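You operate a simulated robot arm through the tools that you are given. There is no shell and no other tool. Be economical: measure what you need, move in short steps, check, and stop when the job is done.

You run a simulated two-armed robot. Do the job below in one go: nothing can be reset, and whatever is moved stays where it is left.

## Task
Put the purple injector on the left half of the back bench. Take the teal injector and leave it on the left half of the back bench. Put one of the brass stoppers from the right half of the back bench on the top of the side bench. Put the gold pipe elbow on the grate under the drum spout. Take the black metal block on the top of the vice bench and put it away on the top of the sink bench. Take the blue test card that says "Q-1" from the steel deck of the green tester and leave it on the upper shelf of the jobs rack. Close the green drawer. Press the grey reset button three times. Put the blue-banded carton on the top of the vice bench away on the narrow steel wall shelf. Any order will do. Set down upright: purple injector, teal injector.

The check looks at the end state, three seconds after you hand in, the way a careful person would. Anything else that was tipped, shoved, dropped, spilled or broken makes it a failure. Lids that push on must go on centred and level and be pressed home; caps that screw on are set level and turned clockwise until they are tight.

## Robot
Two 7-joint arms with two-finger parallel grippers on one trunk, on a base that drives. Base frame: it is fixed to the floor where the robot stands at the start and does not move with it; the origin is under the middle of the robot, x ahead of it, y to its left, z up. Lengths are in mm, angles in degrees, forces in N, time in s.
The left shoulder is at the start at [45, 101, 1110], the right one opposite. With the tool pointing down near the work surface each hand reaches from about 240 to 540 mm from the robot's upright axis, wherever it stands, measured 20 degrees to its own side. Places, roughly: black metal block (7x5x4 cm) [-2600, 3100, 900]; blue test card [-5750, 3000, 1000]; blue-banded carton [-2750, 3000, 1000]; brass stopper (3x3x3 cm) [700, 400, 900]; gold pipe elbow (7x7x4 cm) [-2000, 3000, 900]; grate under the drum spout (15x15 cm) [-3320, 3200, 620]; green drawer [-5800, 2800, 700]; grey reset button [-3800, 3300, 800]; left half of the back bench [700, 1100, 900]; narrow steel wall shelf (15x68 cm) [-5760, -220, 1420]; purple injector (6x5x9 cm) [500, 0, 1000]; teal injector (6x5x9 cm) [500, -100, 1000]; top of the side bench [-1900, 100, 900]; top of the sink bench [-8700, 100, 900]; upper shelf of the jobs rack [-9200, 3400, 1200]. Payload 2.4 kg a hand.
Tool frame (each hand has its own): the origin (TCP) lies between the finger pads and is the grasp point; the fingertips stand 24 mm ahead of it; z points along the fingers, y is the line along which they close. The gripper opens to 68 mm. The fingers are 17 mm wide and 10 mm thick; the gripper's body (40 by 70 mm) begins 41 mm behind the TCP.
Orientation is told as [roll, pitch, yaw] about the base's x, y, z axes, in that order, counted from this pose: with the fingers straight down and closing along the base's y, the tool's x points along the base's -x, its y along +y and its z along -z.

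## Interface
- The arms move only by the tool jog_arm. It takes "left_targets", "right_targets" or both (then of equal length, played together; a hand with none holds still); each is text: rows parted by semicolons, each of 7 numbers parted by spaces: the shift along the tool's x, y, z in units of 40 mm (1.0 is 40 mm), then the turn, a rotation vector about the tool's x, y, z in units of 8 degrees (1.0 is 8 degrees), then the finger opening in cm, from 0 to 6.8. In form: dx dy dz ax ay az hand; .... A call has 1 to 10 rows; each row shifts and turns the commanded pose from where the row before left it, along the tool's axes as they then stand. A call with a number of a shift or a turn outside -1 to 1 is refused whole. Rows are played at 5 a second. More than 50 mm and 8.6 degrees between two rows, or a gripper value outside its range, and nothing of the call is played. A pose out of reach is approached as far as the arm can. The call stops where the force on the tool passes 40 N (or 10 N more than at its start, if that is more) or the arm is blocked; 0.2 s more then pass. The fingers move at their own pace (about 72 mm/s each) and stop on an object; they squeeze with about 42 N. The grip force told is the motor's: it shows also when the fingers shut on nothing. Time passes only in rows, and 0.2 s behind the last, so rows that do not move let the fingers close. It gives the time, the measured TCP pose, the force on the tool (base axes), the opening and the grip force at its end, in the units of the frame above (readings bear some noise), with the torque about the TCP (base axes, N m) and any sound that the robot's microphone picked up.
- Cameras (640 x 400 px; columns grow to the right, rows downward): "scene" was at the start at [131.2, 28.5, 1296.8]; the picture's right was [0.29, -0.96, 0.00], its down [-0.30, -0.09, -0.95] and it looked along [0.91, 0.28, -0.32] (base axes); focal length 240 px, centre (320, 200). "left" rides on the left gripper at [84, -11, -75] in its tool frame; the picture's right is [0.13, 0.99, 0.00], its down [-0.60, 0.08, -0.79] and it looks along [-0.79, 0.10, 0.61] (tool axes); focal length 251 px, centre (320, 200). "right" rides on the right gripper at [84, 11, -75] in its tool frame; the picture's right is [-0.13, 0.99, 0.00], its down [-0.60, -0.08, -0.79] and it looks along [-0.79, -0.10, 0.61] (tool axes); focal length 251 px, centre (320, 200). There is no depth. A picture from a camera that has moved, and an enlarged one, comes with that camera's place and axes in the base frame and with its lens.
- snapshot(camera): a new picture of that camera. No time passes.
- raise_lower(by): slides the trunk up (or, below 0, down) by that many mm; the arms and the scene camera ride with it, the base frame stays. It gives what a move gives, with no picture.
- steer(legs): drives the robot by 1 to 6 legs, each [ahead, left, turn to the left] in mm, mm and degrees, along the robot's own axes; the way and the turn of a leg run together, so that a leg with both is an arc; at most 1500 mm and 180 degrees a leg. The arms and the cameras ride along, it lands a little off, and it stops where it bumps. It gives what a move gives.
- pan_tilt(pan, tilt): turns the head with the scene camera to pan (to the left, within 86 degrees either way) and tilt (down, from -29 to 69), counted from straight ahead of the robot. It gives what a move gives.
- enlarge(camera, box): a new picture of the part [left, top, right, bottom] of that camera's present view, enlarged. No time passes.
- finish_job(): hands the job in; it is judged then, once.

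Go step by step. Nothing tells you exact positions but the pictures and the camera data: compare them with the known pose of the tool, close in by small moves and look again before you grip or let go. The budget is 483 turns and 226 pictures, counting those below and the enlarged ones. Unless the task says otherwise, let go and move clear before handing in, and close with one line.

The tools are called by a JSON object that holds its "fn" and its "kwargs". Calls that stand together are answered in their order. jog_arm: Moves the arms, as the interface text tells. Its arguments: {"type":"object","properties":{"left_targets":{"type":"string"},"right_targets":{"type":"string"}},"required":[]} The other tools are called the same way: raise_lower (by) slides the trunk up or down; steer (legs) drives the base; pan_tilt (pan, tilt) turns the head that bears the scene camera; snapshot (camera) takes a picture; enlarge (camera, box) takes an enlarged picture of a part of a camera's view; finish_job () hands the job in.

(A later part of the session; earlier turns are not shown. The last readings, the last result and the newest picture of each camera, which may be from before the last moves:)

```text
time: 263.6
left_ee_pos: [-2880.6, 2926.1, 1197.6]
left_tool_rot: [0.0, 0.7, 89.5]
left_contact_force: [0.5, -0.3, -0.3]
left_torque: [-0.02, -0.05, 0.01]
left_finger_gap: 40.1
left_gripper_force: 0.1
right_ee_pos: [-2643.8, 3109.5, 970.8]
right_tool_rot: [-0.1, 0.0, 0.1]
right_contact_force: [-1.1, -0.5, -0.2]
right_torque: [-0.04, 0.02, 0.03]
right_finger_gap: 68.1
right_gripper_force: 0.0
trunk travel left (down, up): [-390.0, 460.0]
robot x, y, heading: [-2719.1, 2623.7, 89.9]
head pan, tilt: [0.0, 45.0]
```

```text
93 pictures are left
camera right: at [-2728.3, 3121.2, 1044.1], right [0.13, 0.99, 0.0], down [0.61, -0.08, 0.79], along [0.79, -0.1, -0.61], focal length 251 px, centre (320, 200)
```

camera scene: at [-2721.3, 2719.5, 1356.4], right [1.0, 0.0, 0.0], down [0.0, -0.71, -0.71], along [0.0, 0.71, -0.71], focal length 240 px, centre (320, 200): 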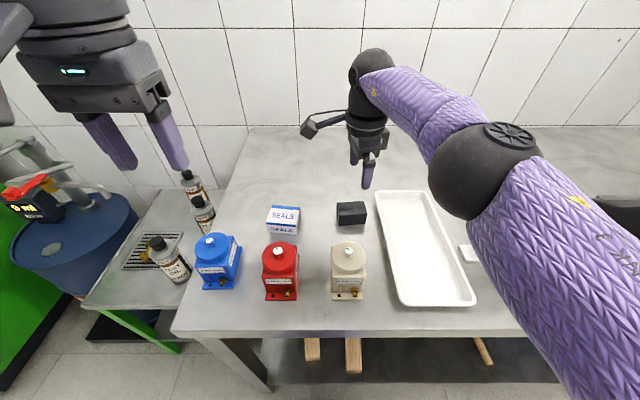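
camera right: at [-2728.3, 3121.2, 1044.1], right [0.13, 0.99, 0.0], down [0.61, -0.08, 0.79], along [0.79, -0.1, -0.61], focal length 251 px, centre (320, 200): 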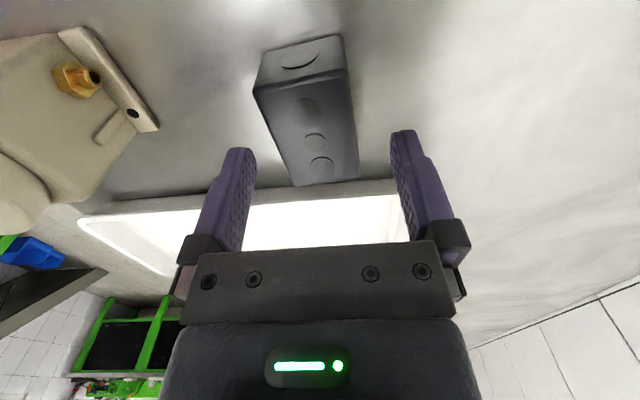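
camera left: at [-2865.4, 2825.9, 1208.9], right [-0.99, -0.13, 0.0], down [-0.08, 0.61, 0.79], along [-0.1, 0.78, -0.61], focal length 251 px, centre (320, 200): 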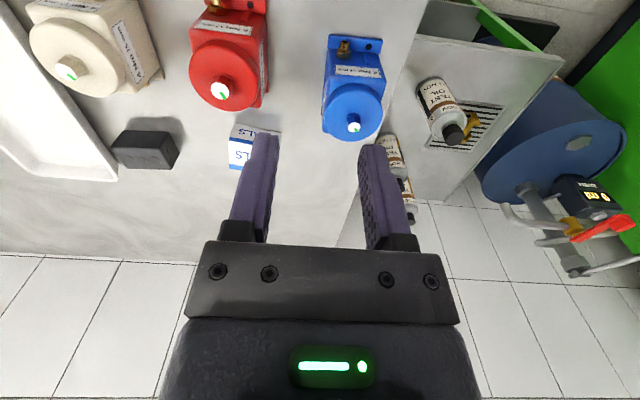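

Aligned within 3 mm. Descend and grip.

{"fn": "jog_arm", "kwargs": {"right_targets": "0 -0.05 0.4 0 0 0 6.8; 0 0 0.4 0 0 0 6.8; 0 0 0.22 0 0 0 6.8; 0 0 0 0 0 0 6.8; 0 0 0 0 0 0 5.5; 0 0 0 0 0 0 4.5; 0 0 0 0 0 0 3.5; 0 0 0 0 0 0 3.5"}}

{"fn": "snapshot", "kwargs": {"camera": "right"}}

```text
time: 265.4
left_ee_pos: [-2878.6, 2926.0, 1198.4]
left_tool_rot: [0.1, 0.6, 89.5]
left_contact_force: [-0.6, -0.2, -0.9]
left_torque: [0.03, 0.01, 0.02]
left_finger_gap: 39.9
left_gripper_force: 0.0
right_ee_pos: [-2643.4, 3107.3, 929.7]
right_tool_rot: [0.0, 0.1, 0.1]
right_contact_force: [0.0, 0.1, -0.3]
right_torque: [0.03, 0.0, 0.02]
right_finger_gap: 43.9
right_gripper_force: 42.2
trunk travel left (down, up): [-390.0, 460.0]
robot x, y, heading: [-2716.9, 2624.6, 89.9]
head pan, tilt: [0.0, 45.0]
```

```text
92 pictures are left
camera right: at [-2728.6, 3118.4, 1004.3], right [0.13, 0.99, 0.0], down [0.61, -0.08, 0.79], along [0.79, -0.1, -0.61], focal length 251 px, centre (320, 200)
```

right: 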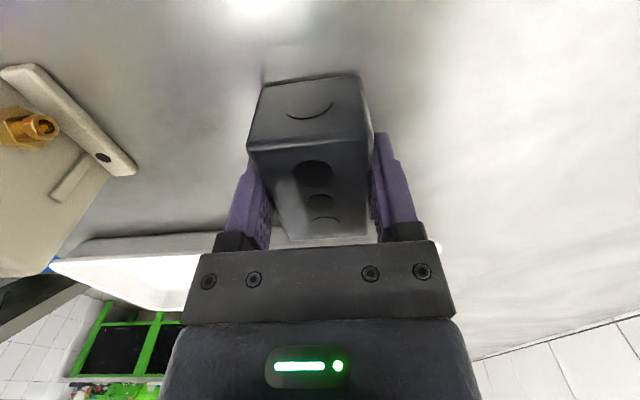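

Gripped at 44 mm. Lift with the trunk, then rotate back to 90° and retract.

{"fn": "raise_lower", "kwargs": {"by": 140}}

{"fn": "jog_arm", "kwargs": {"right_targets": "0 0 0 0 0 -1 3.5; 0 0 0 0 0 -1 3.5; 0 0 0 0 0 -1 3.5; 0 0 0 0 0 -1 3.5; 0 0 0 0 0 -1 3.5; 0 0 0 0 0 -1 3.5; 0 0 0 0 0 -1 3.5; 0 0 0 0 0 -1 3.5; 0 0 0 0 0 -1 3.5; 0 0 0 0 0 -1 3.5"}}

{"fn": "snapshot", "kwargs": {"camera": "scene"}}

```text
time: 267.1
left_ee_pos: [-2879.4, 2926.1, 1338.8]
left_tool_rot: [0.1, 0.6, 89.4]
left_contact_force: [0.4, 0.5, -0.4]
left_torque: [0.02, -0.01, -0.01]
left_finger_gap: 39.9
left_gripper_force: 0.1
right_ee_pos: [-2643.7, 3106.8, 1085.8]
right_tool_rot: [2.1, 0.1, 0.1]
right_contact_force: [-0.1, -0.2, -2.5]
right_torque: [-0.01, 0.03, 0.0]
right_finger_gap: 43.8
right_gripper_force: 42.0
trunk travel left (down, up): [-530.0, 320.0]
robot x, y, heading: [-2718.6, 2627.1, 89.7]
head pan, tilt: [0.0, 45.0]
```

```text
time: 269.3
left_ee_pos: [-2878.0, 2926.2, 1337.4]
left_tool_rot: [0.1, 0.6, 89.5]
left_contact_force: [-1.6, 0.7, 0.5]
left_torque: [-0.04, 0.01, -0.02]
left_finger_gap: 40.1
left_gripper_force: 0.0
right_ee_pos: [-2642.8, 3107.6, 1085.8]
right_tool_rot: [0.3, -2.0, 80.3]
right_contact_force: [-0.3, 0.4, -3.0]
right_torque: [0.01, 0.0, -0.01]
right_finger_gap: 43.7
right_gripper_force: 42.2
trunk travel left (down, up): [-530.0, 320.0]
robot x, y, heading: [-2718.8, 2625.9, 90.0]
head pan, tilt: [0.0, 45.0]
```

```text
91 pictures are left
camera scene: at [-2721.1, 2726.5, 1461.8], right [1.0, 0.0, 0.0], down [0.0, -0.71, -0.71], along [0.0, 0.71, -0.71], focal length 240 px, centre (320, 200)
```

scene: 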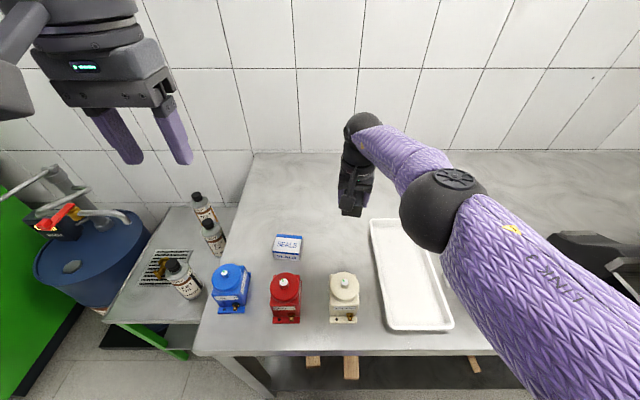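

{"fn": "jog_arm", "kwargs": {"right_targets": "0 0 0 0 0.25 -0.6 3.5; 0 0 0 0 0 -0.6 3.5; 0.6 -0.4 -0.5 0 0 0 3.5; 0.8 -0.4 -0.5 0 0 0 3.5; 0.8 -0.4 -0.5 0 0 0 3.5; 0.8 -0.4 -0.5 0 0 0 3.5; 0.8 -0.4 -0.3 0 0 0 3.5; 0 0 0 0 0 0 3.5"}}

{"fn": "snapshot", "kwargs": {"camera": "scene"}}

```text
time: 271.1
left_ee_pos: [-2879.4, 2926.5, 1338.8]
left_tool_rot: [0.2, 0.7, 89.5]
left_contact_force: [-0.4, -0.5, -0.6]
left_torque: [-0.02, 0.01, 0.0]
left_finger_gap: 40.2
left_gripper_force: 0.0
right_ee_pos: [-2561.9, 2944.3, 1176.9]
right_tool_rot: [0.3, 0.0, 89.8]
right_contact_force: [0.4, 0.6, -2.3]
right_torque: [-0.01, -0.02, -0.02]
right_finger_gap: 43.7
right_gripper_force: 41.6
right hand out of reach, approached as far as the arm can: row 1
trunk travel left (down, up): [-530.0, 320.0]
robot x, y, heading: [-2720.8, 2627.4, 89.7]
head pan, tilt: [0.0, 45.0]
```

```text
90 pictures are left
camera scene: at [-2721.3, 2726.7, 1461.8], right [1.0, 0.0, 0.0], down [0.0, -0.71, -0.71], along [0.0, 0.71, -0.71], focal length 240 px, centre (320, 200)
```

scene: 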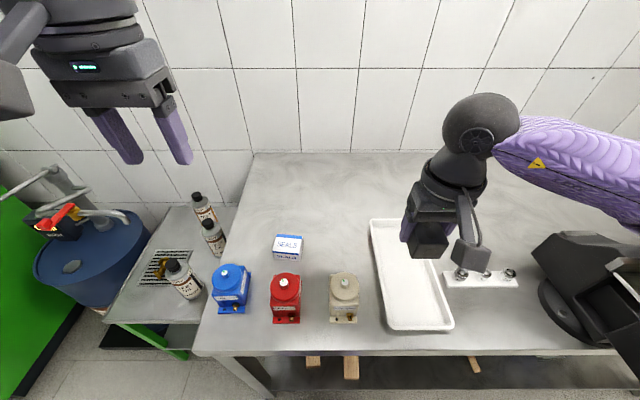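

{"fn": "raise_lower", "kwargs": {"by": -105}}

{"fn": "jog_arm", "kwargs": {"left_targets": "-0.3 -0.3 0.9 0 0 0 6.8; -0.5 -0.3 0.9 0 0 0 6.8; -0.7 -0.3 0.7 0 0 0 6.8; -0.8 -0.3 0.6 0 0 0 6.8; -0.9 -0.3 0.4 0 0 0 6.8; -0.9 -0.2 0.3 0 0 0 6.8; 0 0 0 0 0 0 6.8"}}

{"fn": "snapshot", "kwargs": {"camera": "left"}}

```text
time: 272.4
left_ee_pos: [-2881.2, 2925.5, 1233.5]
left_tool_rot: [0.1, 0.6, 89.5]
left_contact_force: [0.1, 0.3, 0.1]
left_torque: [0.0, 0.03, -0.02]
left_finger_gap: 39.8
left_gripper_force: 0.1
right_ee_pos: [-2561.9, 2947.8, 1071.6]
right_tool_rot: [0.2, -0.1, 89.7]
right_contact_force: [0.2, -1.0, -3.2]
right_torque: [-0.01, -0.02, 0.04]
right_finger_gap: 43.9
right_gripper_force: 41.7
trunk travel left (down, up): [-425.0, 424.0]
robot x, y, heading: [-2723.1, 2622.3, 89.7]
head pan, tilt: [0.0, 45.0]
```

```text
time: 274.1
left_ee_pos: [-2804.3, 3087.5, 1081.2]
left_tool_rot: [0.2, 0.5, 89.3]
left_contact_force: [0.4, 0.1, 0.2]
left_torque: [0.0, 0.01, -0.03]
left_finger_gap: 67.8
left_gripper_force: 0.0
right_ee_pos: [-2561.7, 2947.1, 1072.6]
right_tool_rot: [0.4, -0.1, 89.7]
right_contact_force: [0.4, -0.2, -1.9]
right_torque: [-0.02, -0.01, 0.0]
right_finger_gap: 43.7
right_gripper_force: 41.8
trunk travel left (down, up): [-425.0, 424.0]
robot x, y, heading: [-2720.1, 2626.5, 89.8]
head pan, tilt: [0.0, 45.0]
```

```text
89 pictures are left
camera left: at [-2794.6, 3004.1, 1156.8], right [-0.99, -0.12, 0.0], down [-0.07, 0.61, 0.79], along [-0.1, 0.78, -0.62], focal length 251 px, centre (320, 200)
```

left: 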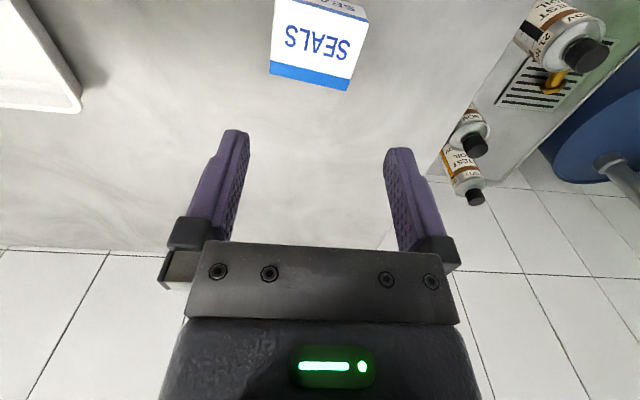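

Carton centre is about (-2803, 3087), turned about -6.7°. I'll rotate the left gripper to yaw 173° so it closes across the 58 mm depth.

{"fn": "jog_arm", "kwargs": {"left_targets": "0 0 0 0 0 -1 6.8; 0 0 0 0 0 -1 6.8; 0 0 0 0 0 -1 6.8; 0 0 0 0 0 -1 6.8; 0 0 0 0 0 -1 6.8; 0 0 0 0 0 -1 6.8; 0 0 0 0 0 -1 6.8; 0 0 0 0 0 -1 6.8; 0 0 0 0 0 -1 6.8; 0 0 0 0 0 -1 6.8"}}

{"fn": "jog_arm", "kwargs": {"left_targets": "0 0 0.4 0 0 -0.45 6.8; 0 0 0.5 0 0 0 6.8; 0 0 0 0 0 0 6.8"}}

{"fn": "snapshot", "kwargs": {"camera": "left"}}

```text
time: 276.2
left_ee_pos: [-2809.7, 3087.6, 1080.6]
left_tool_rot: [0.6, 0.0, 169.7]
left_contact_force: [0.0, 0.4, 0.4]
left_torque: [-0.03, -0.02, -0.01]
left_finger_gap: 68.1
left_gripper_force: 0.0
right_ee_pos: [-2562.7, 2947.2, 1072.0]
right_tool_rot: [0.4, -0.1, 89.7]
right_contact_force: [0.0, 1.2, -2.5]
right_torque: [0.03, -0.03, -0.03]
right_finger_gap: 43.6
right_gripper_force: 41.9
trunk travel left (down, up): [-425.0, 424.0]
robot x, y, heading: [-2718.9, 2629.5, 90.0]
head pan, tilt: [0.0, 45.0]
```

```text
time: 277.1
left_ee_pos: [-2810.8, 3086.7, 1042.8]
left_tool_rot: [0.6, -0.1, 173.1]
left_contact_force: [-0.9, -0.1, -0.2]
left_torque: [-0.01, 0.01, -0.01]
left_finger_gap: 68.2
left_gripper_force: 0.0
right_ee_pos: [-2561.8, 2947.3, 1072.9]
right_tool_rot: [0.3, -0.1, 89.7]
right_contact_force: [0.5, -0.7, -3.6]
right_torque: [-0.02, -0.02, 0.04]
right_finger_gap: 43.9
right_gripper_force: 41.9
trunk travel left (down, up): [-425.0, 424.0]
robot x, y, heading: [-2719.3, 2623.3, 89.9]
head pan, tilt: [0.0, 45.0]
```

```text
88 pictures are left
camera left: at [-2725.7, 3089.8, 1117.9], right [0.01, -1.0, 0.01], down [-0.61, 0.0, 0.79], along [-0.79, -0.01, -0.61], focal length 251 px, centre (320, 200)
```

left: 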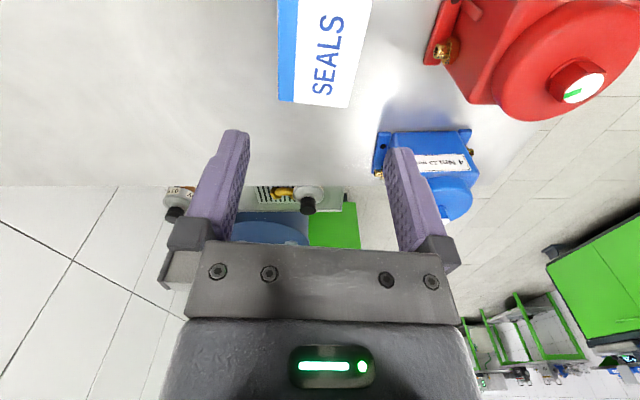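

Well aligned. Lower by trunk 60, then check.

{"fn": "raise_lower", "kwargs": {"by": -60}}

{"fn": "jog_arm", "kwargs": {"left_targets": "0 -0.05 0.5 0 0 0 6.8; 0 0 0 0 0 0 6.8"}}

{"fn": "snapshot", "kwargs": {"camera": "left"}}

```text
time: 278.1
left_ee_pos: [-2810.1, 3087.3, 983.6]
left_tool_rot: [0.6, 0.0, 173.1]
left_contact_force: [0.5, 0.8, -0.5]
left_torque: [0.0, -0.02, -0.01]
left_finger_gap: 67.9
left_gripper_force: 0.0
right_ee_pos: [-2561.5, 2948.9, 1011.0]
right_tool_rot: [0.4, 0.0, 89.7]
right_contact_force: [0.4, -0.5, -2.7]
right_torque: [0.02, 0.0, 0.04]
right_finger_gap: 43.6
right_gripper_force: 42.2
trunk travel left (down, up): [-365.0, 484.0]
robot x, y, heading: [-2717.2, 2626.0, 89.8]
head pan, tilt: [0.0, 45.0]
```

```text
time: 278.6
left_ee_pos: [-2810.0, 3088.0, 963.0]
left_tool_rot: [0.6, -0.1, 173.1]
left_contact_force: [-0.9, 0.2, 0.7]
left_torque: [0.02, -0.01, 0.0]
left_finger_gap: 68.0
left_gripper_force: 0.1
right_ee_pos: [-2561.8, 2947.1, 1012.5]
right_tool_rot: [0.4, -0.1, 89.6]
right_contact_force: [0.8, 0.3, -3.0]
right_torque: [0.02, -0.02, 0.01]
right_finger_gap: 43.6
right_gripper_force: 42.4
trunk travel left (down, up): [-365.0, 484.0]
robot x, y, heading: [-2719.7, 2626.2, 89.8]
head pan, tilt: [0.0, 45.0]
```

```text
87 pictures are left
camera left: at [-2726.3, 3090.8, 1038.3], right [0.01, -1.0, 0.01], down [-0.61, 0.0, 0.79], along [-0.79, -0.01, -0.61], focal length 251 px, centre (320, 200)
```

left: 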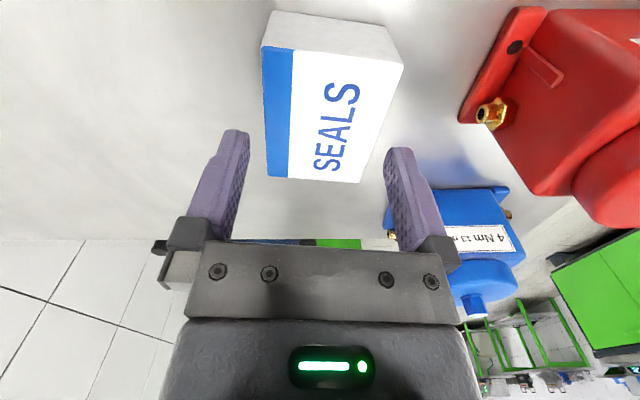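

Centred within 1 mm with about 6 mm clearance each side. Descend and grip.

{"fn": "jog_arm", "kwargs": {"left_targets": "0 0 0.4 0 0 0 6.8; 0 0 0.35 0 0 0 6.8; 0 0 0.17 0 0 0 6.8; 0 0 0 0 0 0 6.8; 0 0 0 0 0 0 6.0; 0 0 0 0 0 0 5.5; 0 0 0 0 0 0 5.0; 0 0 0 0 0 0 5.0"}}

{"fn": "snapshot", "kwargs": {"camera": "left"}}

```text
time: 280.4
left_ee_pos: [-2811.6, 3087.9, 925.5]
left_tool_rot: [0.6, -0.1, 173.2]
left_contact_force: [-0.2, 0.2, 0.1]
left_torque: [0.03, 0.02, 0.0]
left_finger_gap: 54.6
left_gripper_force: 41.6
right_ee_pos: [-2562.9, 2948.1, 1012.8]
right_tool_rot: [0.4, 0.0, 89.7]
right_contact_force: [0.3, 0.1, -2.7]
right_torque: [-0.02, -0.02, 0.0]
right_finger_gap: 43.7
right_gripper_force: 41.7
trunk travel left (down, up): [-365.0, 484.0]
robot x, y, heading: [-2720.7, 2621.1, 89.9]
head pan, tilt: [0.0, 45.0]
```

```text
86 pictures are left
camera left: at [-2726.0, 3089.1, 1000.5], right [0.01, -1.0, 0.01], down [-0.61, 0.0, 0.79], along [-0.79, -0.01, -0.61], focal length 251 px, centre (320, 200)
```

left: 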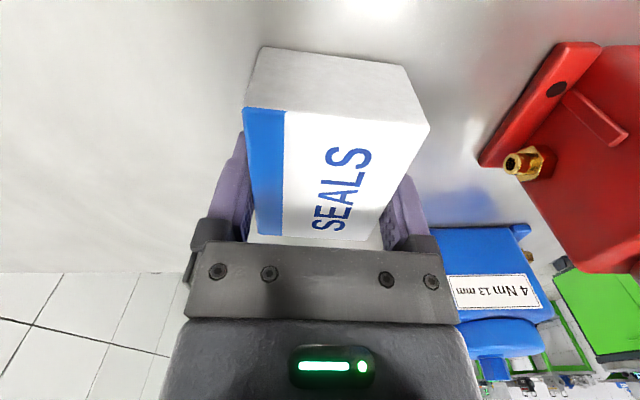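

Gripped at 55 mm. Lift with the trunk and back away.

{"fn": "raise_lower", "kwargs": {"by": 180}}

{"fn": "steer", "kwargs": {"legs": [[-500, 0, 0]]}}

{"fn": "snapshot", "kwargs": {"camera": "scene"}}

```text
time: 282.4
left_ee_pos: [-2810.0, 3089.4, 1106.3]
left_tool_rot: [0.8, 0.1, 173.1]
left_contact_force: [0.5, 0.3, -0.1]
left_torque: [-0.02, 0.0, 0.01]
left_finger_gap: 54.6
left_gripper_force: 41.6
right_ee_pos: [-2562.5, 2947.9, 1192.9]
right_tool_rot: [0.4, -0.1, 89.8]
right_contact_force: [0.0, 0.1, -3.4]
right_torque: [-0.03, -0.01, 0.0]
right_finger_gap: 43.6
right_gripper_force: 41.8
trunk travel left (down, up): [-545.0, 304.0]
robot x, y, heading: [-2717.4, 2626.7, 89.8]
head pan, tilt: [0.0, 45.0]
```

```text
time: 285.4
left_ee_pos: [-2810.4, 2591.5, 1106.5]
left_tool_rot: [0.5, 0.0, 172.5]
left_contact_force: [0.4, -0.7, -0.6]
left_torque: [0.01, 0.04, 0.0]
left_finger_gap: 54.7
left_gripper_force: 41.9
right_ee_pos: [-2564.7, 2448.2, 1192.3]
right_tool_rot: [0.3, -0.1, 89.1]
right_contact_force: [-0.1, 0.5, -2.1]
right_torque: [0.0, -0.04, 0.0]
right_finger_gap: 43.6
right_gripper_force: 41.9
trunk travel left (down, up): [-545.0, 304.0]
robot x, y, heading: [-2723.3, 2131.0, 89.4]
head pan, tilt: [0.0, 45.0]
```

```text
85 pictures are left
camera scene: at [-2724.5, 2227.5, 1476.9], right [1.0, -0.01, 0.0], down [-0.01, -0.71, -0.71], along [0.01, 0.71, -0.71], focal length 240 px, centre (320, 200)
```

scene: 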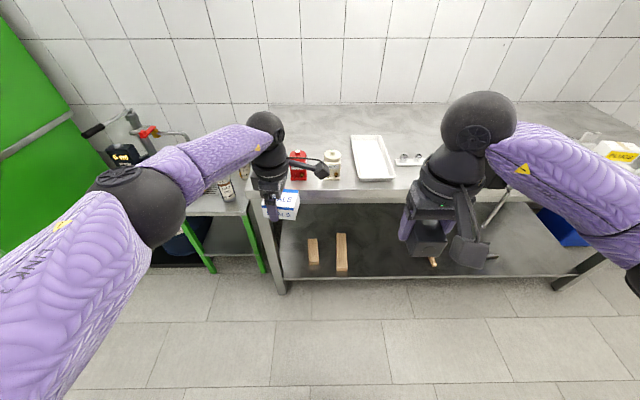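

Now to the wall shelf at [-5760, -220]. Turn left to face -x and look down the aisle.

{"fn": "steer", "kwargs": {"legs": [[0, 0, 90.6]]}}

{"fn": "pan_tilt", "kwargs": {"pan": 10, "tilt": 25}}

{"fn": "snapshot", "kwargs": {"camera": "scene"}}

```text
time: 289.7
left_ee_pos: [-3184.1, 2019.6, 1107.2]
left_tool_rot: [0.6, 0.0, -94.7]
left_contact_force: [0.3, -0.6, -1.8]
left_torque: [-0.01, 0.01, 0.0]
left_finger_gap: 54.6
left_gripper_force: 41.7
right_ee_pos: [-3052.4, 2271.5, 1192.5]
right_tool_rot: [0.3, -0.2, -177.9]
right_contact_force: [0.1, -0.2, -2.6]
right_torque: [-0.01, -0.03, 0.02]
right_finger_gap: 43.8
right_gripper_force: 42.1
trunk travel left (down, up): [-545.0, 304.0]
robot x, y, heading: [-2725.0, 2124.1, -177.8]
head pan, tilt: [0.0, 45.0]
```

```text
time: 290.5
left_ee_pos: [-3183.8, 2019.5, 1106.3]
left_tool_rot: [0.6, 0.0, -94.7]
left_contact_force: [0.3, 0.4, -1.6]
left_torque: [-0.03, 0.01, -0.01]
left_finger_gap: 54.6
left_gripper_force: 42.6
right_ee_pos: [-3051.2, 2270.9, 1192.8]
right_tool_rot: [0.3, -0.1, -178.0]
right_contact_force: [0.0, 0.6, -2.8]
right_torque: [0.01, -0.03, 0.02]
right_finger_gap: 43.8
right_gripper_force: 42.5
trunk travel left (down, up): [-545.0, 304.0]
robot x, y, heading: [-2726.4, 2127.0, -178.0]
head pan, tilt: [10.0, 25.0]
```

```text
84 pictures are left
camera scene: at [-2833.6, 2109.8, 1507.3], right [-0.21, 0.98, 0.0], down [0.41, 0.09, -0.91], along [-0.89, -0.19, -0.42], focal length 240 px, centre (320, 200)
```

scene: 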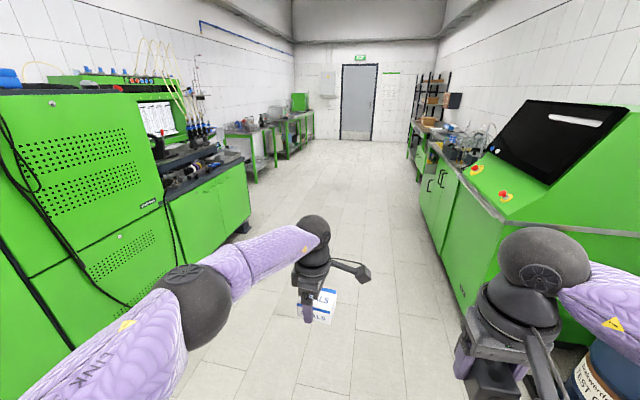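

The aisle is clear. Driving along it to x≈-5850, then facing -y.

{"fn": "steer", "kwargs": {"legs": [[1450, 300, -2], [1450, 0, 0], [220, 0, 0], [0, 0, 90]]}}

{"fn": "pan_tilt", "kwargs": {"pan": 0, "tilt": 10}}

{"fn": "snapshot", "kwargs": {"camera": "scene"}}

```text
time: 309.7
left_ee_pos: [-5696.9, 1272.3, 1106.4]
left_tool_rot: [0.6, 0.0, -4.7]
left_contact_force: [1.0, 0.1, -2.3]
left_torque: [0.02, 0.02, 0.01]
left_finger_gap: 54.7
left_gripper_force: 42.1
right_ee_pos: [-5949.2, 1404.2, 1192.0]
right_tool_rot: [0.4, -0.1, -88.2]
right_contact_force: [0.6, -0.6, -2.5]
right_torque: [-0.01, 0.0, 0.01]
right_finger_gap: 43.5
right_gripper_force: 41.9
trunk travel left (down, up): [-545.0, 304.0]
robot x, y, heading: [-5806.7, 1731.3, -88.1]
head pan, tilt: [10.0, 25.0]
```

```text
time: 310.4
left_ee_pos: [-5695.8, 1272.6, 1106.1]
left_tool_rot: [0.7, 0.0, -4.7]
left_contact_force: [0.3, -0.1, -0.7]
left_torque: [0.0, -0.02, 0.03]
left_finger_gap: 54.4
left_gripper_force: 41.7
right_ee_pos: [-5948.4, 1405.5, 1192.9]
right_tool_rot: [0.2, 0.0, -88.1]
right_contact_force: [0.3, 0.2, -2.4]
right_torque: [0.02, 0.02, 0.0]
right_finger_gap: 43.6
right_gripper_force: 42.0
trunk travel left (down, up): [-545.0, 304.0]
robot x, y, heading: [-5804.8, 1734.0, -88.0]
head pan, tilt: [0.0, 10.0]
```

```text
83 pictures are left
camera scene: at [-5802.1, 1622.7, 1531.7], right [-1.0, -0.03, 0.0], down [-0.01, 0.17, -0.98], along [0.03, -0.98, -0.17], focal length 240 px, centre (320, 200)
```

scene: 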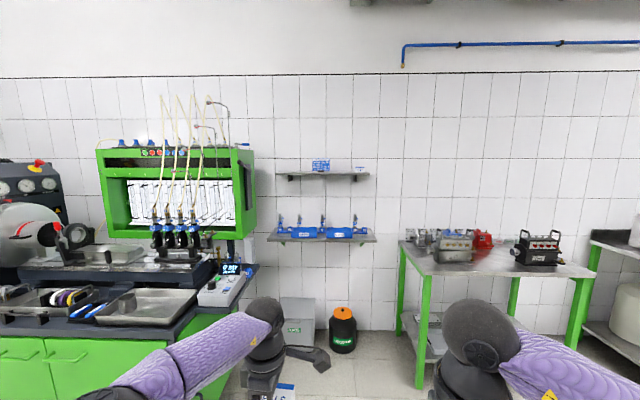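

The upper wall shelf (z≈1420) is the target; a blue crate sits mid-shelf. I'll raise fully, move closer, and look for the free spot.

{"fn": "raise_lower", "kwargs": {"by": 300}}

{"fn": "steer", "kwargs": {"legs": [[900, -150, -2]]}}

{"fn": "snapshot", "kwargs": {"camera": "scene"}}

```text
time: 313.4
left_ee_pos: [-5696.5, 1272.6, 1406.3]
left_tool_rot: [0.6, 0.0, -4.8]
left_contact_force: [0.3, 0.6, -0.2]
left_torque: [0.0, 0.01, 0.01]
left_finger_gap: 54.5
left_gripper_force: 42.1
right_ee_pos: [-5948.2, 1403.8, 1492.0]
right_tool_rot: [0.3, -0.1, -88.1]
right_contact_force: [0.2, 1.0, -3.5]
right_torque: [0.02, -0.04, -0.02]
right_finger_gap: 43.7
right_gripper_force: 42.0
trunk travel left (down, up): [-845.0, 4.0]
robot x, y, heading: [-5803.6, 1733.7, -88.1]
head pan, tilt: [0.0, 10.0]
```

```text
time: 318.2
left_ee_pos: [-5854.5, 360.7, 1406.0]
left_tool_rot: [0.6, 0.0, -7.1]
left_contact_force: [0.4, -0.1, -1.4]
left_torque: [-0.01, -0.02, 0.03]
left_finger_gap: 54.7
left_gripper_force: 42.6
right_ee_pos: [-6101.5, 501.8, 1491.5]
right_tool_rot: [0.3, -0.1, -90.5]
right_contact_force: [-0.3, -0.4, -2.1]
right_torque: [0.01, -0.03, 0.01]
right_finger_gap: 43.7
right_gripper_force: 42.2
trunk travel left (down, up): [-845.0, 4.0]
robot x, y, heading: [-5944.7, 822.1, -90.6]
head pan, tilt: [0.0, 10.0]
```

```text
82 pictures are left
camera scene: at [-5946.2, 721.1, 1832.0], right [-1.0, 0.01, 0.0], down [0.0, 0.17, -0.98], along [-0.01, -0.98, -0.17], focal length 240 px, centre (320, 200)
```

scene: 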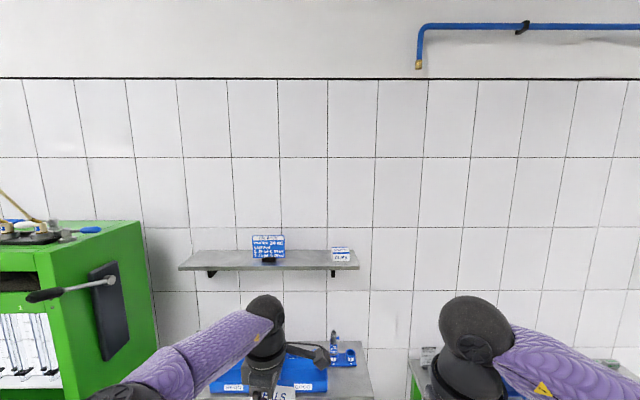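

The shelf spans x -6110..-5380 at z≈1420; the gap between the sign and the small label (x≈-5893) is free. I'll lift the hand, square the carton, and shift.

{"fn": "jog_arm", "kwargs": {"left_targets": "0 0 -0.8 0 0 -0.45 5.0; 0 0 -0.8 0 0 -0.45 5.0; 0 0 -0.6 0 0 0 5.0; 0 0 0 0 0 0 5.0"}}

{"fn": "steer", "kwargs": {"legs": [[350, -38, 0.6]]}}

{"fn": "pan_tilt", "kwargs": {"pan": 5, "tilt": 32}}

{"fn": "snapshot", "kwargs": {"camera": "scene"}}

{"fn": "snapshot", "kwargs": {"camera": "left"}}

```text
time: 319.2
left_ee_pos: [-5853.1, 359.5, 1496.9]
left_tool_rot: [0.6, -0.1, 0.2]
left_contact_force: [-0.1, -0.1, -1.2]
left_torque: [-0.02, -0.06, -0.01]
left_finger_gap: 54.7
left_gripper_force: 42.1
right_ee_pos: [-6101.5, 501.6, 1492.3]
right_tool_rot: [0.3, 0.0, -90.5]
right_contact_force: [0.8, 0.2, -2.4]
right_torque: [0.03, 0.0, 0.03]
right_finger_gap: 44.2
right_gripper_force: 42.3
trunk travel left (down, up): [-845.0, 4.0]
robot x, y, heading: [-5946.6, 824.6, -90.1]
head pan, tilt: [0.0, 10.0]
```

```text
time: 321.5
left_ee_pos: [-5885.5, 14.6, 1494.8]
left_tool_rot: [0.5, -0.1, 0.9]
left_contact_force: [-1.0, 0.6, -1.7]
left_torque: [-0.04, 0.01, 0.02]
left_finger_gap: 54.7
left_gripper_force: 41.4
right_ee_pos: [-6134.0, 151.7, 1491.8]
right_tool_rot: [0.2, 0.0, -89.6]
right_contact_force: [0.5, 1.1, -3.2]
right_torque: [0.02, -0.01, 0.01]
right_finger_gap: 43.8
right_gripper_force: 42.1
trunk travel left (down, up): [-845.0, 4.0]
robot x, y, heading: [-5979.6, 479.9, -89.3]
head pan, tilt: [0.0, 10.0]
```

```text
time: 322.4
left_ee_pos: [-5884.4, 14.6, 1495.7]
left_tool_rot: [0.7, -0.1, 0.9]
left_contact_force: [0.6, 0.0, -1.5]
left_torque: [0.01, 0.02, -0.02]
left_finger_gap: 54.6
left_gripper_force: 42.3
right_ee_pos: [-6133.6, 152.5, 1492.4]
right_tool_rot: [0.3, -0.1, -89.7]
right_contact_force: [-0.3, 0.2, -2.4]
right_torque: [0.01, -0.02, 0.0]
right_finger_gap: 43.9
right_gripper_force: 42.0
trunk travel left (down, up): [-845.0, 4.0]
robot x, y, heading: [-5978.6, 476.7, -89.4]
head pan, tilt: [5.0, 32.0]
```

```text
81 pictures are left
camera scene: at [-5974.0, 378.3, 1796.6], right [-1.0, -0.09, 0.0], down [-0.05, 0.53, -0.85], along [0.08, -0.84, -0.53], focal length 240 px, centre (320, 200)
```

scene: 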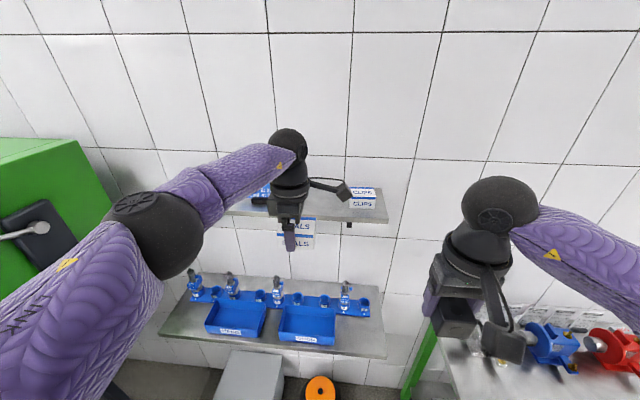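

```text
80 pictures are left
camera left: at [-5968.6, 1.7, 1570.6], right [-0.15, 0.99, 0.01], down [0.6, 0.08, 0.8], along [0.79, 0.12, -0.61], focal length 251 px, centre (320, 200)
```

left: 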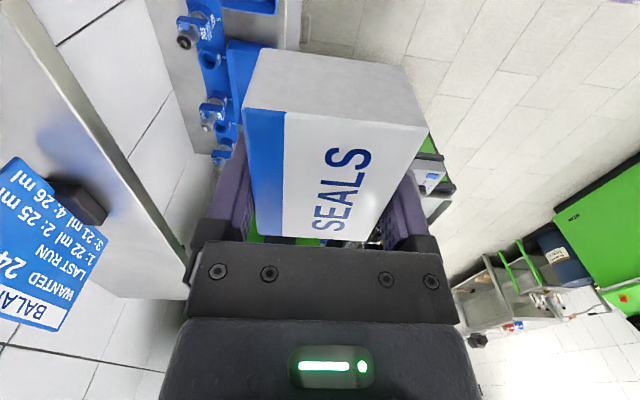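

Clear. Drive in 228 mm so that the carton hangs over the shelf.

{"fn": "steer", "kwargs": {"legs": [[228, 0, 0]]}}

{"fn": "snapshot", "kwargs": {"camera": "left"}}

{"fn": "snapshot", "kwargs": {"camera": "scene"}}

```text
time: 324.1
left_ee_pos: [-5883.2, -218.5, 1494.9]
left_tool_rot: [0.6, -0.1, 1.1]
left_contact_force: [0.6, 0.8, -1.6]
left_torque: [-0.02, -0.01, 0.01]
left_finger_gap: 54.8
left_gripper_force: 42.2
right_ee_pos: [-6131.9, -79.5, 1493.0]
right_tool_rot: [0.4, 0.0, -89.5]
right_contact_force: [-0.7, 0.2, -2.5]
right_torque: [0.01, -0.01, 0.01]
right_finger_gap: 44.1
right_gripper_force: 42.4
trunk travel left (down, up): [-845.0, 4.0]
robot x, y, heading: [-5978.9, 245.7, -89.5]
head pan, tilt: [5.0, 32.0]
```

```text
79 pictures are left
camera left: at [-5966.0, -230.9, 1570.4], right [-0.15, 0.99, 0.01], down [0.6, 0.08, 0.8], along [0.79, 0.12, -0.61], focal length 251 px, centre (320, 200)
```

left: 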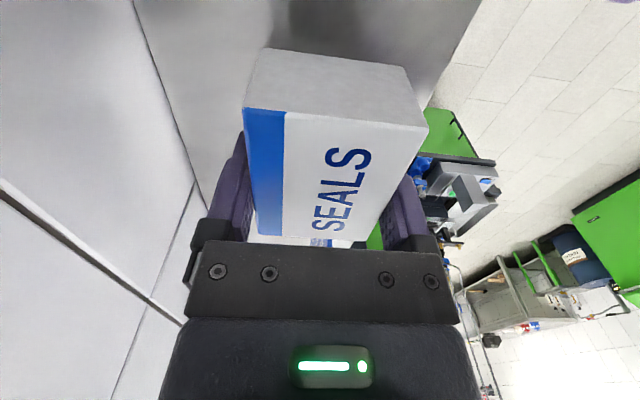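

```text
78 pictures are left
camera scene: at [-5971.9, 145.7, 1796.5], right [-1.0, -0.1, 0.0], down [-0.05, 0.53, -0.85], along [0.08, -0.84, -0.53], focal length 240 px, centre (320, 200)
```

scene: 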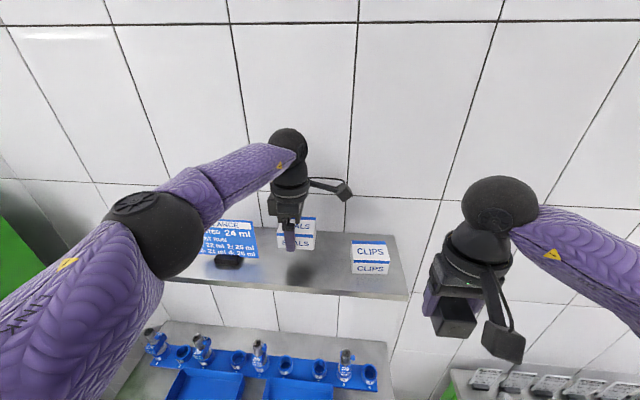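

Carton is over the free gap. Lower until contact.

{"fn": "jog_arm", "kwargs": {"left_targets": "0 0 0.5 0 0 0 5.0; 0 0 0.4 0 0 0 5.0; 0 0 0.15 0 0 0 5.0; 0 0 0.08 0 0 0 5.0; 0 0 0.05 0 0 0 5.0; 0 0 0.05 0 0 0 5.0; 0 0 0.05 0 0 0 5.0; 0 0 0 0 0 0 5.0"}}

{"fn": "snapshot", "kwargs": {"camera": "scene"}}

```text
time: 325.9
left_ee_pos: [-5882.5, -218.2, 1445.3]
left_tool_rot: [0.4, -0.1, 0.9]
left_contact_force: [0.7, -2.5, 13.1]
left_torque: [-0.49, 0.27, 0.02]
left_finger_gap: 54.8
left_gripper_force: 41.9
right_ee_pos: [-6131.6, -78.8, 1493.3]
right_tool_rot: [0.3, -0.1, -89.5]
right_contact_force: [-0.7, -0.7, -3.2]
right_torque: [0.03, -0.04, -0.02]
right_finger_gap: 43.6
right_gripper_force: 42.3
trunk travel left (down, up): [-845.0, 4.0]
robot x, y, heading: [-5977.0, 242.4, -89.4]
head pan, tilt: [5.0, 32.0]
```

```text
77 pictures are left
camera scene: at [-5971.7, 146.5, 1796.8], right [-1.0, -0.1, 0.0], down [-0.05, 0.53, -0.85], along [0.08, -0.84, -0.53], focal length 240 px, centre (320, 200)
```

scene: 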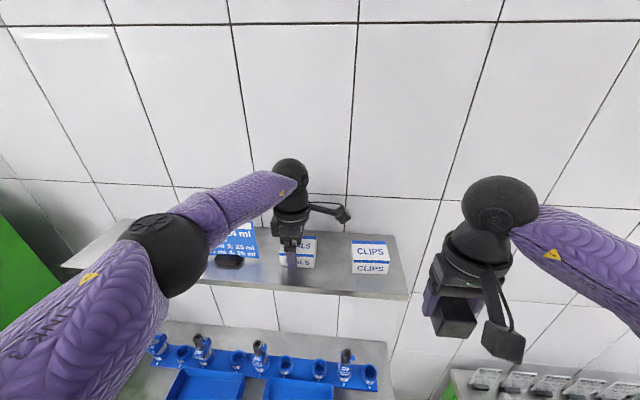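

Contact at 13 N. Release and lift.

{"fn": "jog_arm", "kwargs": {"left_targets": "0 0 -0.02 0 0 0 5.0; 0 0 0 0 0 0 5.8; 0 0 0 0 0 0 6.4; 0 0 0 0 0 0 6.7; 0 0 0 0 0 0 6.7; 0 0 -0.4 0 0 0 6.7; 0 0 -0.7 0 0 0 6.7; 0 0 -0.7 0 0 0 6.7; 0 0 0 0 0 0 6.7"}}

{"fn": "steer", "kwargs": {"legs": [[-400, 0, 0]]}}

{"fn": "snapshot", "kwargs": {"camera": "scene"}}

```text
time: 327.9
left_ee_pos: [-5882.9, -219.1, 1517.2]
left_tool_rot: [0.7, -0.2, 1.0]
left_contact_force: [0.4, -0.1, -0.4]
left_torque: [-0.01, 0.01, 0.04]
left_finger_gap: 67.1
left_gripper_force: 0.1
right_ee_pos: [-6131.1, -80.9, 1492.6]
right_tool_rot: [0.2, 0.0, -89.4]
right_contact_force: [-0.1, -0.2, -2.8]
right_torque: [-0.02, -0.01, -0.01]
right_finger_gap: 43.8
right_gripper_force: 42.0
trunk travel left (down, up): [-845.0, 4.0]
robot x, y, heading: [-5981.4, 246.0, -89.5]
head pan, tilt: [5.0, 32.0]
```

```text
time: 330.4
left_ee_pos: [-5883.4, 186.9, 1516.7]
left_tool_rot: [0.6, -0.1, 1.7]
left_contact_force: [0.4, 0.3, -0.9]
left_torque: [0.0, 0.0, 0.01]
left_finger_gap: 67.1
left_gripper_force: 0.0
right_ee_pos: [-6133.4, 322.3, 1491.6]
right_tool_rot: [0.3, 0.1, -88.7]
right_contact_force: [-0.1, 0.1, -2.8]
right_torque: [0.01, 0.02, 0.0]
right_finger_gap: 43.7
right_gripper_force: 42.1
trunk travel left (down, up): [-845.0, 4.0]
robot x, y, heading: [-5987.3, 648.5, -88.5]
head pan, tilt: [5.0, 32.0]
```

```text
76 pictures are left
camera scene: at [-5977.2, 549.7, 1796.6], right [-0.99, -0.11, 0.0], down [-0.06, 0.53, -0.85], along [0.09, -0.84, -0.53], focal length 240 px, centre (320, 200)
```

scene: 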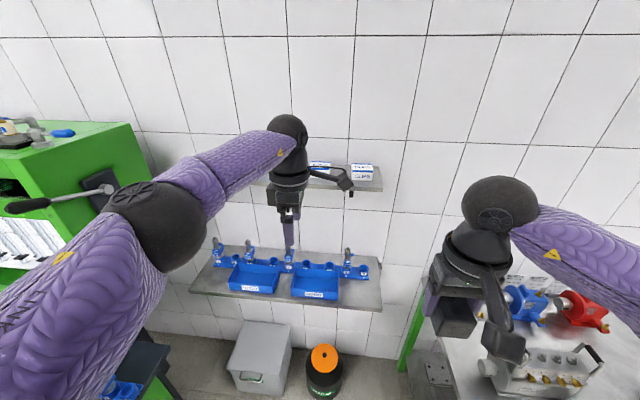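

Carton is on the shelf. Restore the left wrist, lower the trunk, and drive to the sink bench with the block.

{"fn": "jog_arm", "kwargs": {"left_targets": "0 0 0 0 0 1 4; 0 0 0 0 0 1 4; 0 0 0 0 0 1 4; 0 0 0 0 0 1 4; 0 0 0 0 0 1 4; 0 0 0 0 0 1 4; 0 0 0 0 0 1 4; 0 0 0 0 0 1 4; 0 0 0 0 0 1 4; 0 0 0 0 0 1 4"}}

{"fn": "jog_arm", "kwargs": {"left_targets": "0 0 0 0 0 1 4; 0.8 0 0 0 0 0.2 4; 0.8 0.2 0 0 0 0 4; 0.8 0.2 0 0 0 0 4; 0.8 0.2 0 0 0 0 4; 0 0 0 0 0 0 4"}}

{"fn": "steer", "kwargs": {"legs": [[-1050, 0, 0], [0, 0, -91.5], [1400, 0, 0], [1250, 0, 0]]}}

{"fn": "pan_tilt", "kwargs": {"pan": 40, "tilt": 20}}

{"fn": "snapshot", "kwargs": {"camera": "scene"}}

```text
time: 332.6
left_ee_pos: [-5882.5, 185.8, 1517.3]
left_tool_rot: [0.2, 0.7, -78.3]
left_contact_force: [0.1, 1.2, -0.3]
left_torque: [0.0, 0.02, -0.04]
left_finger_gap: 40.0
left_gripper_force: 0.0
right_ee_pos: [-6133.7, 321.9, 1491.9]
right_tool_rot: [0.3, 0.1, -88.7]
right_contact_force: [-0.2, 0.8, -3.6]
right_torque: [0.02, 0.0, -0.02]
right_finger_gap: 43.7
right_gripper_force: 42.0
trunk travel left (down, up): [-845.0, 4.0]
robot x, y, heading: [-5988.5, 650.6, -88.8]
head pan, tilt: [5.0, 32.0]
```

```text
time: 334.0
left_ee_pos: [-5866.5, 313.9, 1518.1]
left_tool_rot: [0.1, 0.6, -87.6]
left_contact_force: [0.8, -0.3, 0.0]
left_torque: [0.02, -0.01, 0.04]
left_finger_gap: 40.0
left_gripper_force: 0.0
right_ee_pos: [-6134.6, 321.3, 1492.5]
right_tool_rot: [0.3, 0.0, -88.7]
right_contact_force: [0.8, -0.2, -2.3]
right_torque: [0.04, 0.0, 0.0]
right_finger_gap: 43.4
right_gripper_force: 42.2
trunk travel left (down, up): [-845.0, 4.0]
robot x, y, heading: [-5987.7, 643.9, -88.7]
head pan, tilt: [5.0, 32.0]
```

```text
time: 355.7
left_ee_pos: [-8986.5, 1395.7, 1518.0]
left_tool_rot: [0.1, 0.6, -174.1]
left_contact_force: [-0.1, -0.1, -0.2]
left_torque: [0.0, -0.01, 0.06]
left_finger_gap: 39.7
left_gripper_force: 0.0
right_ee_pos: [-8996.3, 1663.5, 1492.1]
right_tool_rot: [0.3, 0.0, -174.8]
right_contact_force: [-0.5, 0.0, -3.1]
right_torque: [0.01, -0.02, 0.02]
right_finger_gap: 43.7
right_gripper_force: 41.9
trunk travel left (down, up): [-845.0, 4.0]
robot x, y, heading: [-8660.7, 1534.0, -174.9]
head pan, tilt: [5.0, 32.0]
```

```text
time: 356.7
left_ee_pos: [-8987.2, 1395.3, 1517.8]
left_tool_rot: [0.2, 0.7, -174.0]
left_contact_force: [0.7, -0.6, 0.5]
left_torque: [-0.07, 0.02, -0.02]
left_finger_gap: 40.1
left_gripper_force: 0.0
right_ee_pos: [-8997.0, 1662.9, 1492.6]
right_tool_rot: [0.2, 0.0, -175.0]
right_contact_force: [-0.3, 0.6, -2.4]
right_torque: [-0.01, -0.02, 0.02]
right_finger_gap: 43.6
right_gripper_force: 42.6
trunk travel left (down, up): [-845.0, 4.0]
robot x, y, heading: [-8664.1, 1538.3, -175.1]
head pan, tilt: [40.0, 20.0]
```

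```text
75 pictures are left
camera scene: at [-8740.1, 1471.0, 1815.7], right [-0.71, 0.71, 0.0], down [0.24, 0.24, -0.94], along [-0.66, -0.66, -0.34], focal length 240 px, centre (320, 200)
```

scene: 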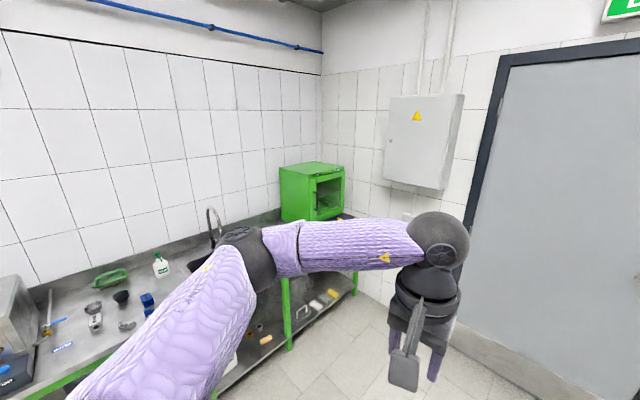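

Turn to face the sink bench and lower the trunk for a proper look.

{"fn": "steer", "kwargs": {"legs": [[0, 0, 85]]}}

{"fn": "raise_lower", "kwargs": {"by": -430}}

{"fn": "pan_tilt", "kwargs": {"pan": 0, "tilt": 20}}

{"fn": "snapshot", "kwargs": {"camera": "scene"}}

```text
time: 360.7
left_ee_pos: [-8550.0, 1200.7, 1517.7]
left_tool_rot: [0.1, 0.6, -88.7]
left_contact_force: [-0.5, -0.2, 0.8]
left_torque: [0.01, 0.01, -0.03]
left_finger_gap: 40.0
left_gripper_force: 0.0
right_ee_pos: [-8815.3, 1212.7, 1492.5]
right_tool_rot: [0.3, 0.0, -89.7]
right_contact_force: [-0.6, -0.1, -2.8]
right_torque: [0.01, 0.01, -0.04]
right_finger_gap: 43.7
right_gripper_force: 41.8
trunk travel left (down, up): [-845.0, 4.0]
robot x, y, heading: [-8662.8, 1537.6, -89.4]
head pan, tilt: [40.0, 20.0]
```

```text
refused: -430 is not a number from -400 to 400
```

```text
time: 361.8
left_ee_pos: [-8548.4, 1200.8, 1517.9]
left_tool_rot: [0.2, 0.5, -88.8]
left_contact_force: [0.5, -0.4, 0.3]
left_torque: [-0.01, 0.0, -0.01]
left_finger_gap: 40.1
left_gripper_force: 0.1
right_ee_pos: [-8816.7, 1213.7, 1492.2]
right_tool_rot: [0.3, 0.0, -89.8]
right_contact_force: [-0.4, 1.4, -3.5]
right_torque: [-0.01, 0.0, 0.0]
right_finger_gap: 43.6
right_gripper_force: 41.6
trunk travel left (down, up): [-845.0, 4.0]
robot x, y, heading: [-8661.1, 1536.8, -89.7]
head pan, tilt: [0.0, 20.0]
```

```text
74 pictures are left
camera scene: at [-8663.1, 1433.9, 1815.7], right [-1.0, -0.01, 0.0], down [0.0, 0.34, -0.94], along [0.01, -0.94, -0.34], focal length 240 px, centre (320, 200)
```

scene: 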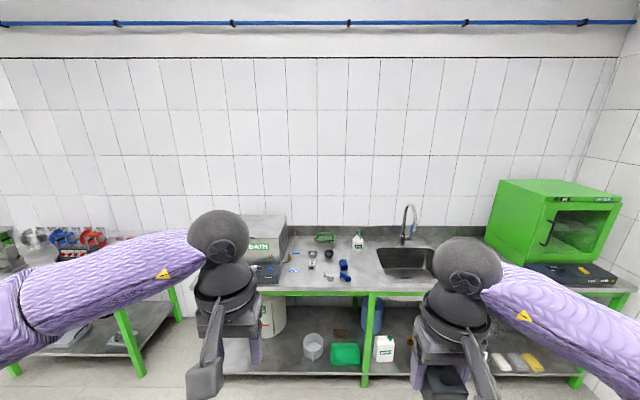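

The sink bench front edge is at y≈374, with a free patch near [-8585, 290]. Lower the trunk and approach.

{"fn": "raise_lower", "kwargs": {"by": -400}}

{"fn": "raise_lower", "kwargs": {"by": -80}}

{"fn": "steer", "kwargs": {"legs": [[650, 190, 0]]}}

{"fn": "pan_tilt", "kwargs": {"pan": 0, "tilt": 38}}

{"fn": "snapshot", "kwargs": {"camera": "scene"}}

```text
time: 365.6
left_ee_pos: [-8549.1, 1202.2, 1118.9]
left_tool_rot: [0.2, 0.6, -88.8]
left_contact_force: [0.2, -0.8, -0.2]
left_torque: [0.04, 0.0, 0.01]
left_finger_gap: 40.3
left_gripper_force: 0.0
right_ee_pos: [-8816.3, 1213.7, 1092.0]
right_tool_rot: [0.3, -0.1, -89.8]
right_contact_force: [-0.2, -0.5, -2.6]
right_torque: [0.0, 0.02, -0.01]
right_finger_gap: 43.7
right_gripper_force: 42.4
trunk travel left (down, up): [-445.0, 404.0]
robot x, y, heading: [-8665.8, 1536.6, -89.8]
head pan, tilt: [0.0, 20.0]
```

```text
time: 366.8
left_ee_pos: [-8548.9, 1201.8, 1038.5]
left_tool_rot: [0.1, 0.6, -88.7]
left_contact_force: [0.6, 0.1, -0.7]
left_torque: [0.03, 0.01, 0.01]
left_finger_gap: 39.9
left_gripper_force: 0.0
right_ee_pos: [-8815.9, 1213.8, 1011.9]
right_tool_rot: [0.3, -0.1, -89.7]
right_contact_force: [0.0, 0.2, -3.2]
right_torque: [0.01, 0.03, -0.01]
right_finger_gap: 43.7
right_gripper_force: 41.9
trunk travel left (down, up): [-365.0, 484.0]
robot x, y, heading: [-8662.5, 1535.3, -89.9]
head pan, tilt: [0.0, 20.0]
```

```text
time: 370.6
left_ee_pos: [-8350.8, 538.5, 1038.1]
left_tool_rot: [0.2, 0.5, -88.8]
left_contact_force: [1.2, 0.4, -0.1]
left_torque: [0.01, 0.02, 0.0]
left_finger_gap: 40.1
left_gripper_force: 0.0
right_ee_pos: [-8618.1, 550.2, 1012.7]
right_tool_rot: [0.3, 0.0, -89.8]
right_contact_force: [-0.8, 0.2, -2.9]
right_torque: [0.03, -0.01, 0.0]
right_finger_gap: 43.6
right_gripper_force: 42.6
trunk travel left (down, up): [-365.0, 484.0]
robot x, y, heading: [-8464.8, 874.0, -89.8]
head pan, tilt: [0.0, 20.0]
```

```text
time: 371.4
left_ee_pos: [-8351.3, 538.2, 1038.0]
left_tool_rot: [0.1, 0.6, -88.9]
left_contact_force: [-0.9, -0.3, -0.5]
left_torque: [0.02, -0.01, 0.0]
left_finger_gap: 40.3
left_gripper_force: 0.0
right_ee_pos: [-8618.3, 550.2, 1011.8]
right_tool_rot: [0.3, 0.0, -89.9]
right_contact_force: [0.1, 0.0, -2.7]
right_torque: [0.02, 0.01, -0.01]
right_finger_gap: 44.0
right_gripper_force: 42.4
trunk travel left (down, up): [-365.0, 484.0]
robot x, y, heading: [-8463.1, 871.7, -89.8]
head pan, tilt: [0.0, 38.0]
```

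```text
73 pictures are left
camera scene: at [-8465.0, 751.2, 1306.2], right [-1.0, 0.0, 0.0], down [0.0, 0.62, -0.79], along [0.0, -0.79, -0.62], focal length 240 px, centre (320, 200)
```

scene: 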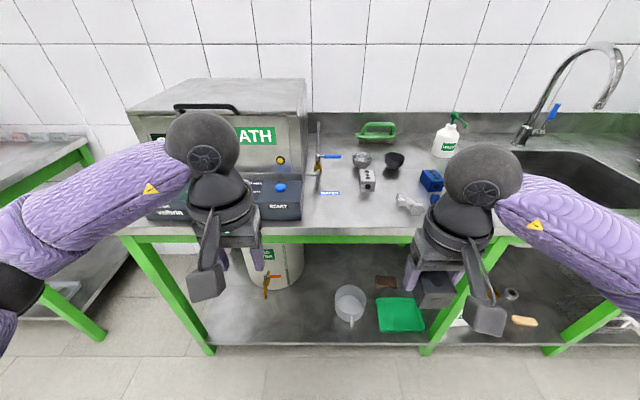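

{"fn": "steer", "kwargs": {"legs": [[130, 0, 0]]}}

{"fn": "jog_arm", "kwargs": {"right_targets": "-0.8 0.2 0.2 0 0 0 3.5; -0.8 0.2 0.3 0 0 0 3.5; -0.8 0.2 0.4 0 0 0 3.5; -0.7 0.2 0.4 0 0 0 3.5; 0 0 0.3 0 0 0 3.5; 0 0 0 0 0 0 3.5"}}

{"fn": "snapshot", "kwargs": {"camera": "scene"}}

{"fn": "snapshot", "kwargs": {"camera": "right"}}

```text
time: 372.7
left_ee_pos: [-8351.8, 411.1, 1038.2]
left_tool_rot: [0.0, 0.7, -89.1]
left_contact_force: [0.2, 0.3, 0.1]
left_torque: [0.01, 0.04, 0.01]
left_finger_gap: 40.2
left_gripper_force: 0.1
right_ee_pos: [-8618.8, 425.0, 1012.0]
right_tool_rot: [0.3, 0.0, -89.9]
right_contact_force: [0.0, -0.2, -2.6]
right_torque: [0.04, -0.01, 0.0]
right_finger_gap: 43.9
right_gripper_force: 42.4
trunk travel left (down, up): [-365.0, 484.0]
robot x, y, heading: [-8463.2, 744.4, -90.3]
head pan, tilt: [0.0, 38.0]
```

```text
time: 374.1
left_ee_pos: [-8352.1, 411.6, 1037.7]
left_tool_rot: [0.1, 0.6, -89.0]
left_contact_force: [0.2, 0.2, 0.1]
left_torque: [-0.01, -0.01, 0.0]
left_finger_gap: 40.0
left_gripper_force: 0.0
right_ee_pos: [-8586.8, 300.3, 946.2]
right_tool_rot: [0.3, -0.1, -90.0]
right_contact_force: [0.4, -0.5, -2.6]
right_torque: [0.0, -0.03, 0.02]
right_finger_gap: 43.8
right_gripper_force: 42.2
trunk travel left (down, up): [-365.0, 484.0]
robot x, y, heading: [-8464.6, 746.9, -89.9]
head pan, tilt: [0.0, 38.0]
```

```text
72 pictures are left
camera scene: at [-8465.0, 625.0, 1306.2], right [-1.0, 0.0, 0.0], down [0.0, 0.62, -0.79], along [0.0, -0.79, -0.62], focal length 240 px, centre (320, 200)
```

scene: 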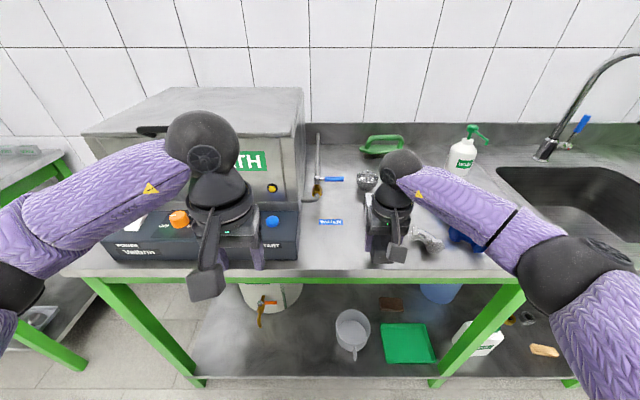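

```text
71 pictures are left
camera right: at [-8576.3, 385.2, 1021.4], right [0.99, -0.13, 0.01], down [-0.08, -0.6, 0.79], along [-0.1, -0.79, -0.61], focal length 251 px, centre (320, 200)
```

right: 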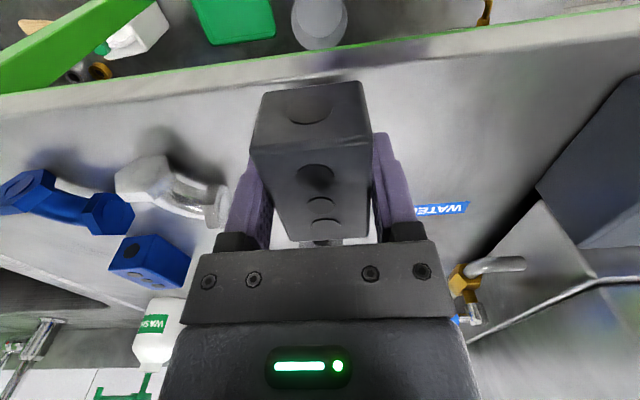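

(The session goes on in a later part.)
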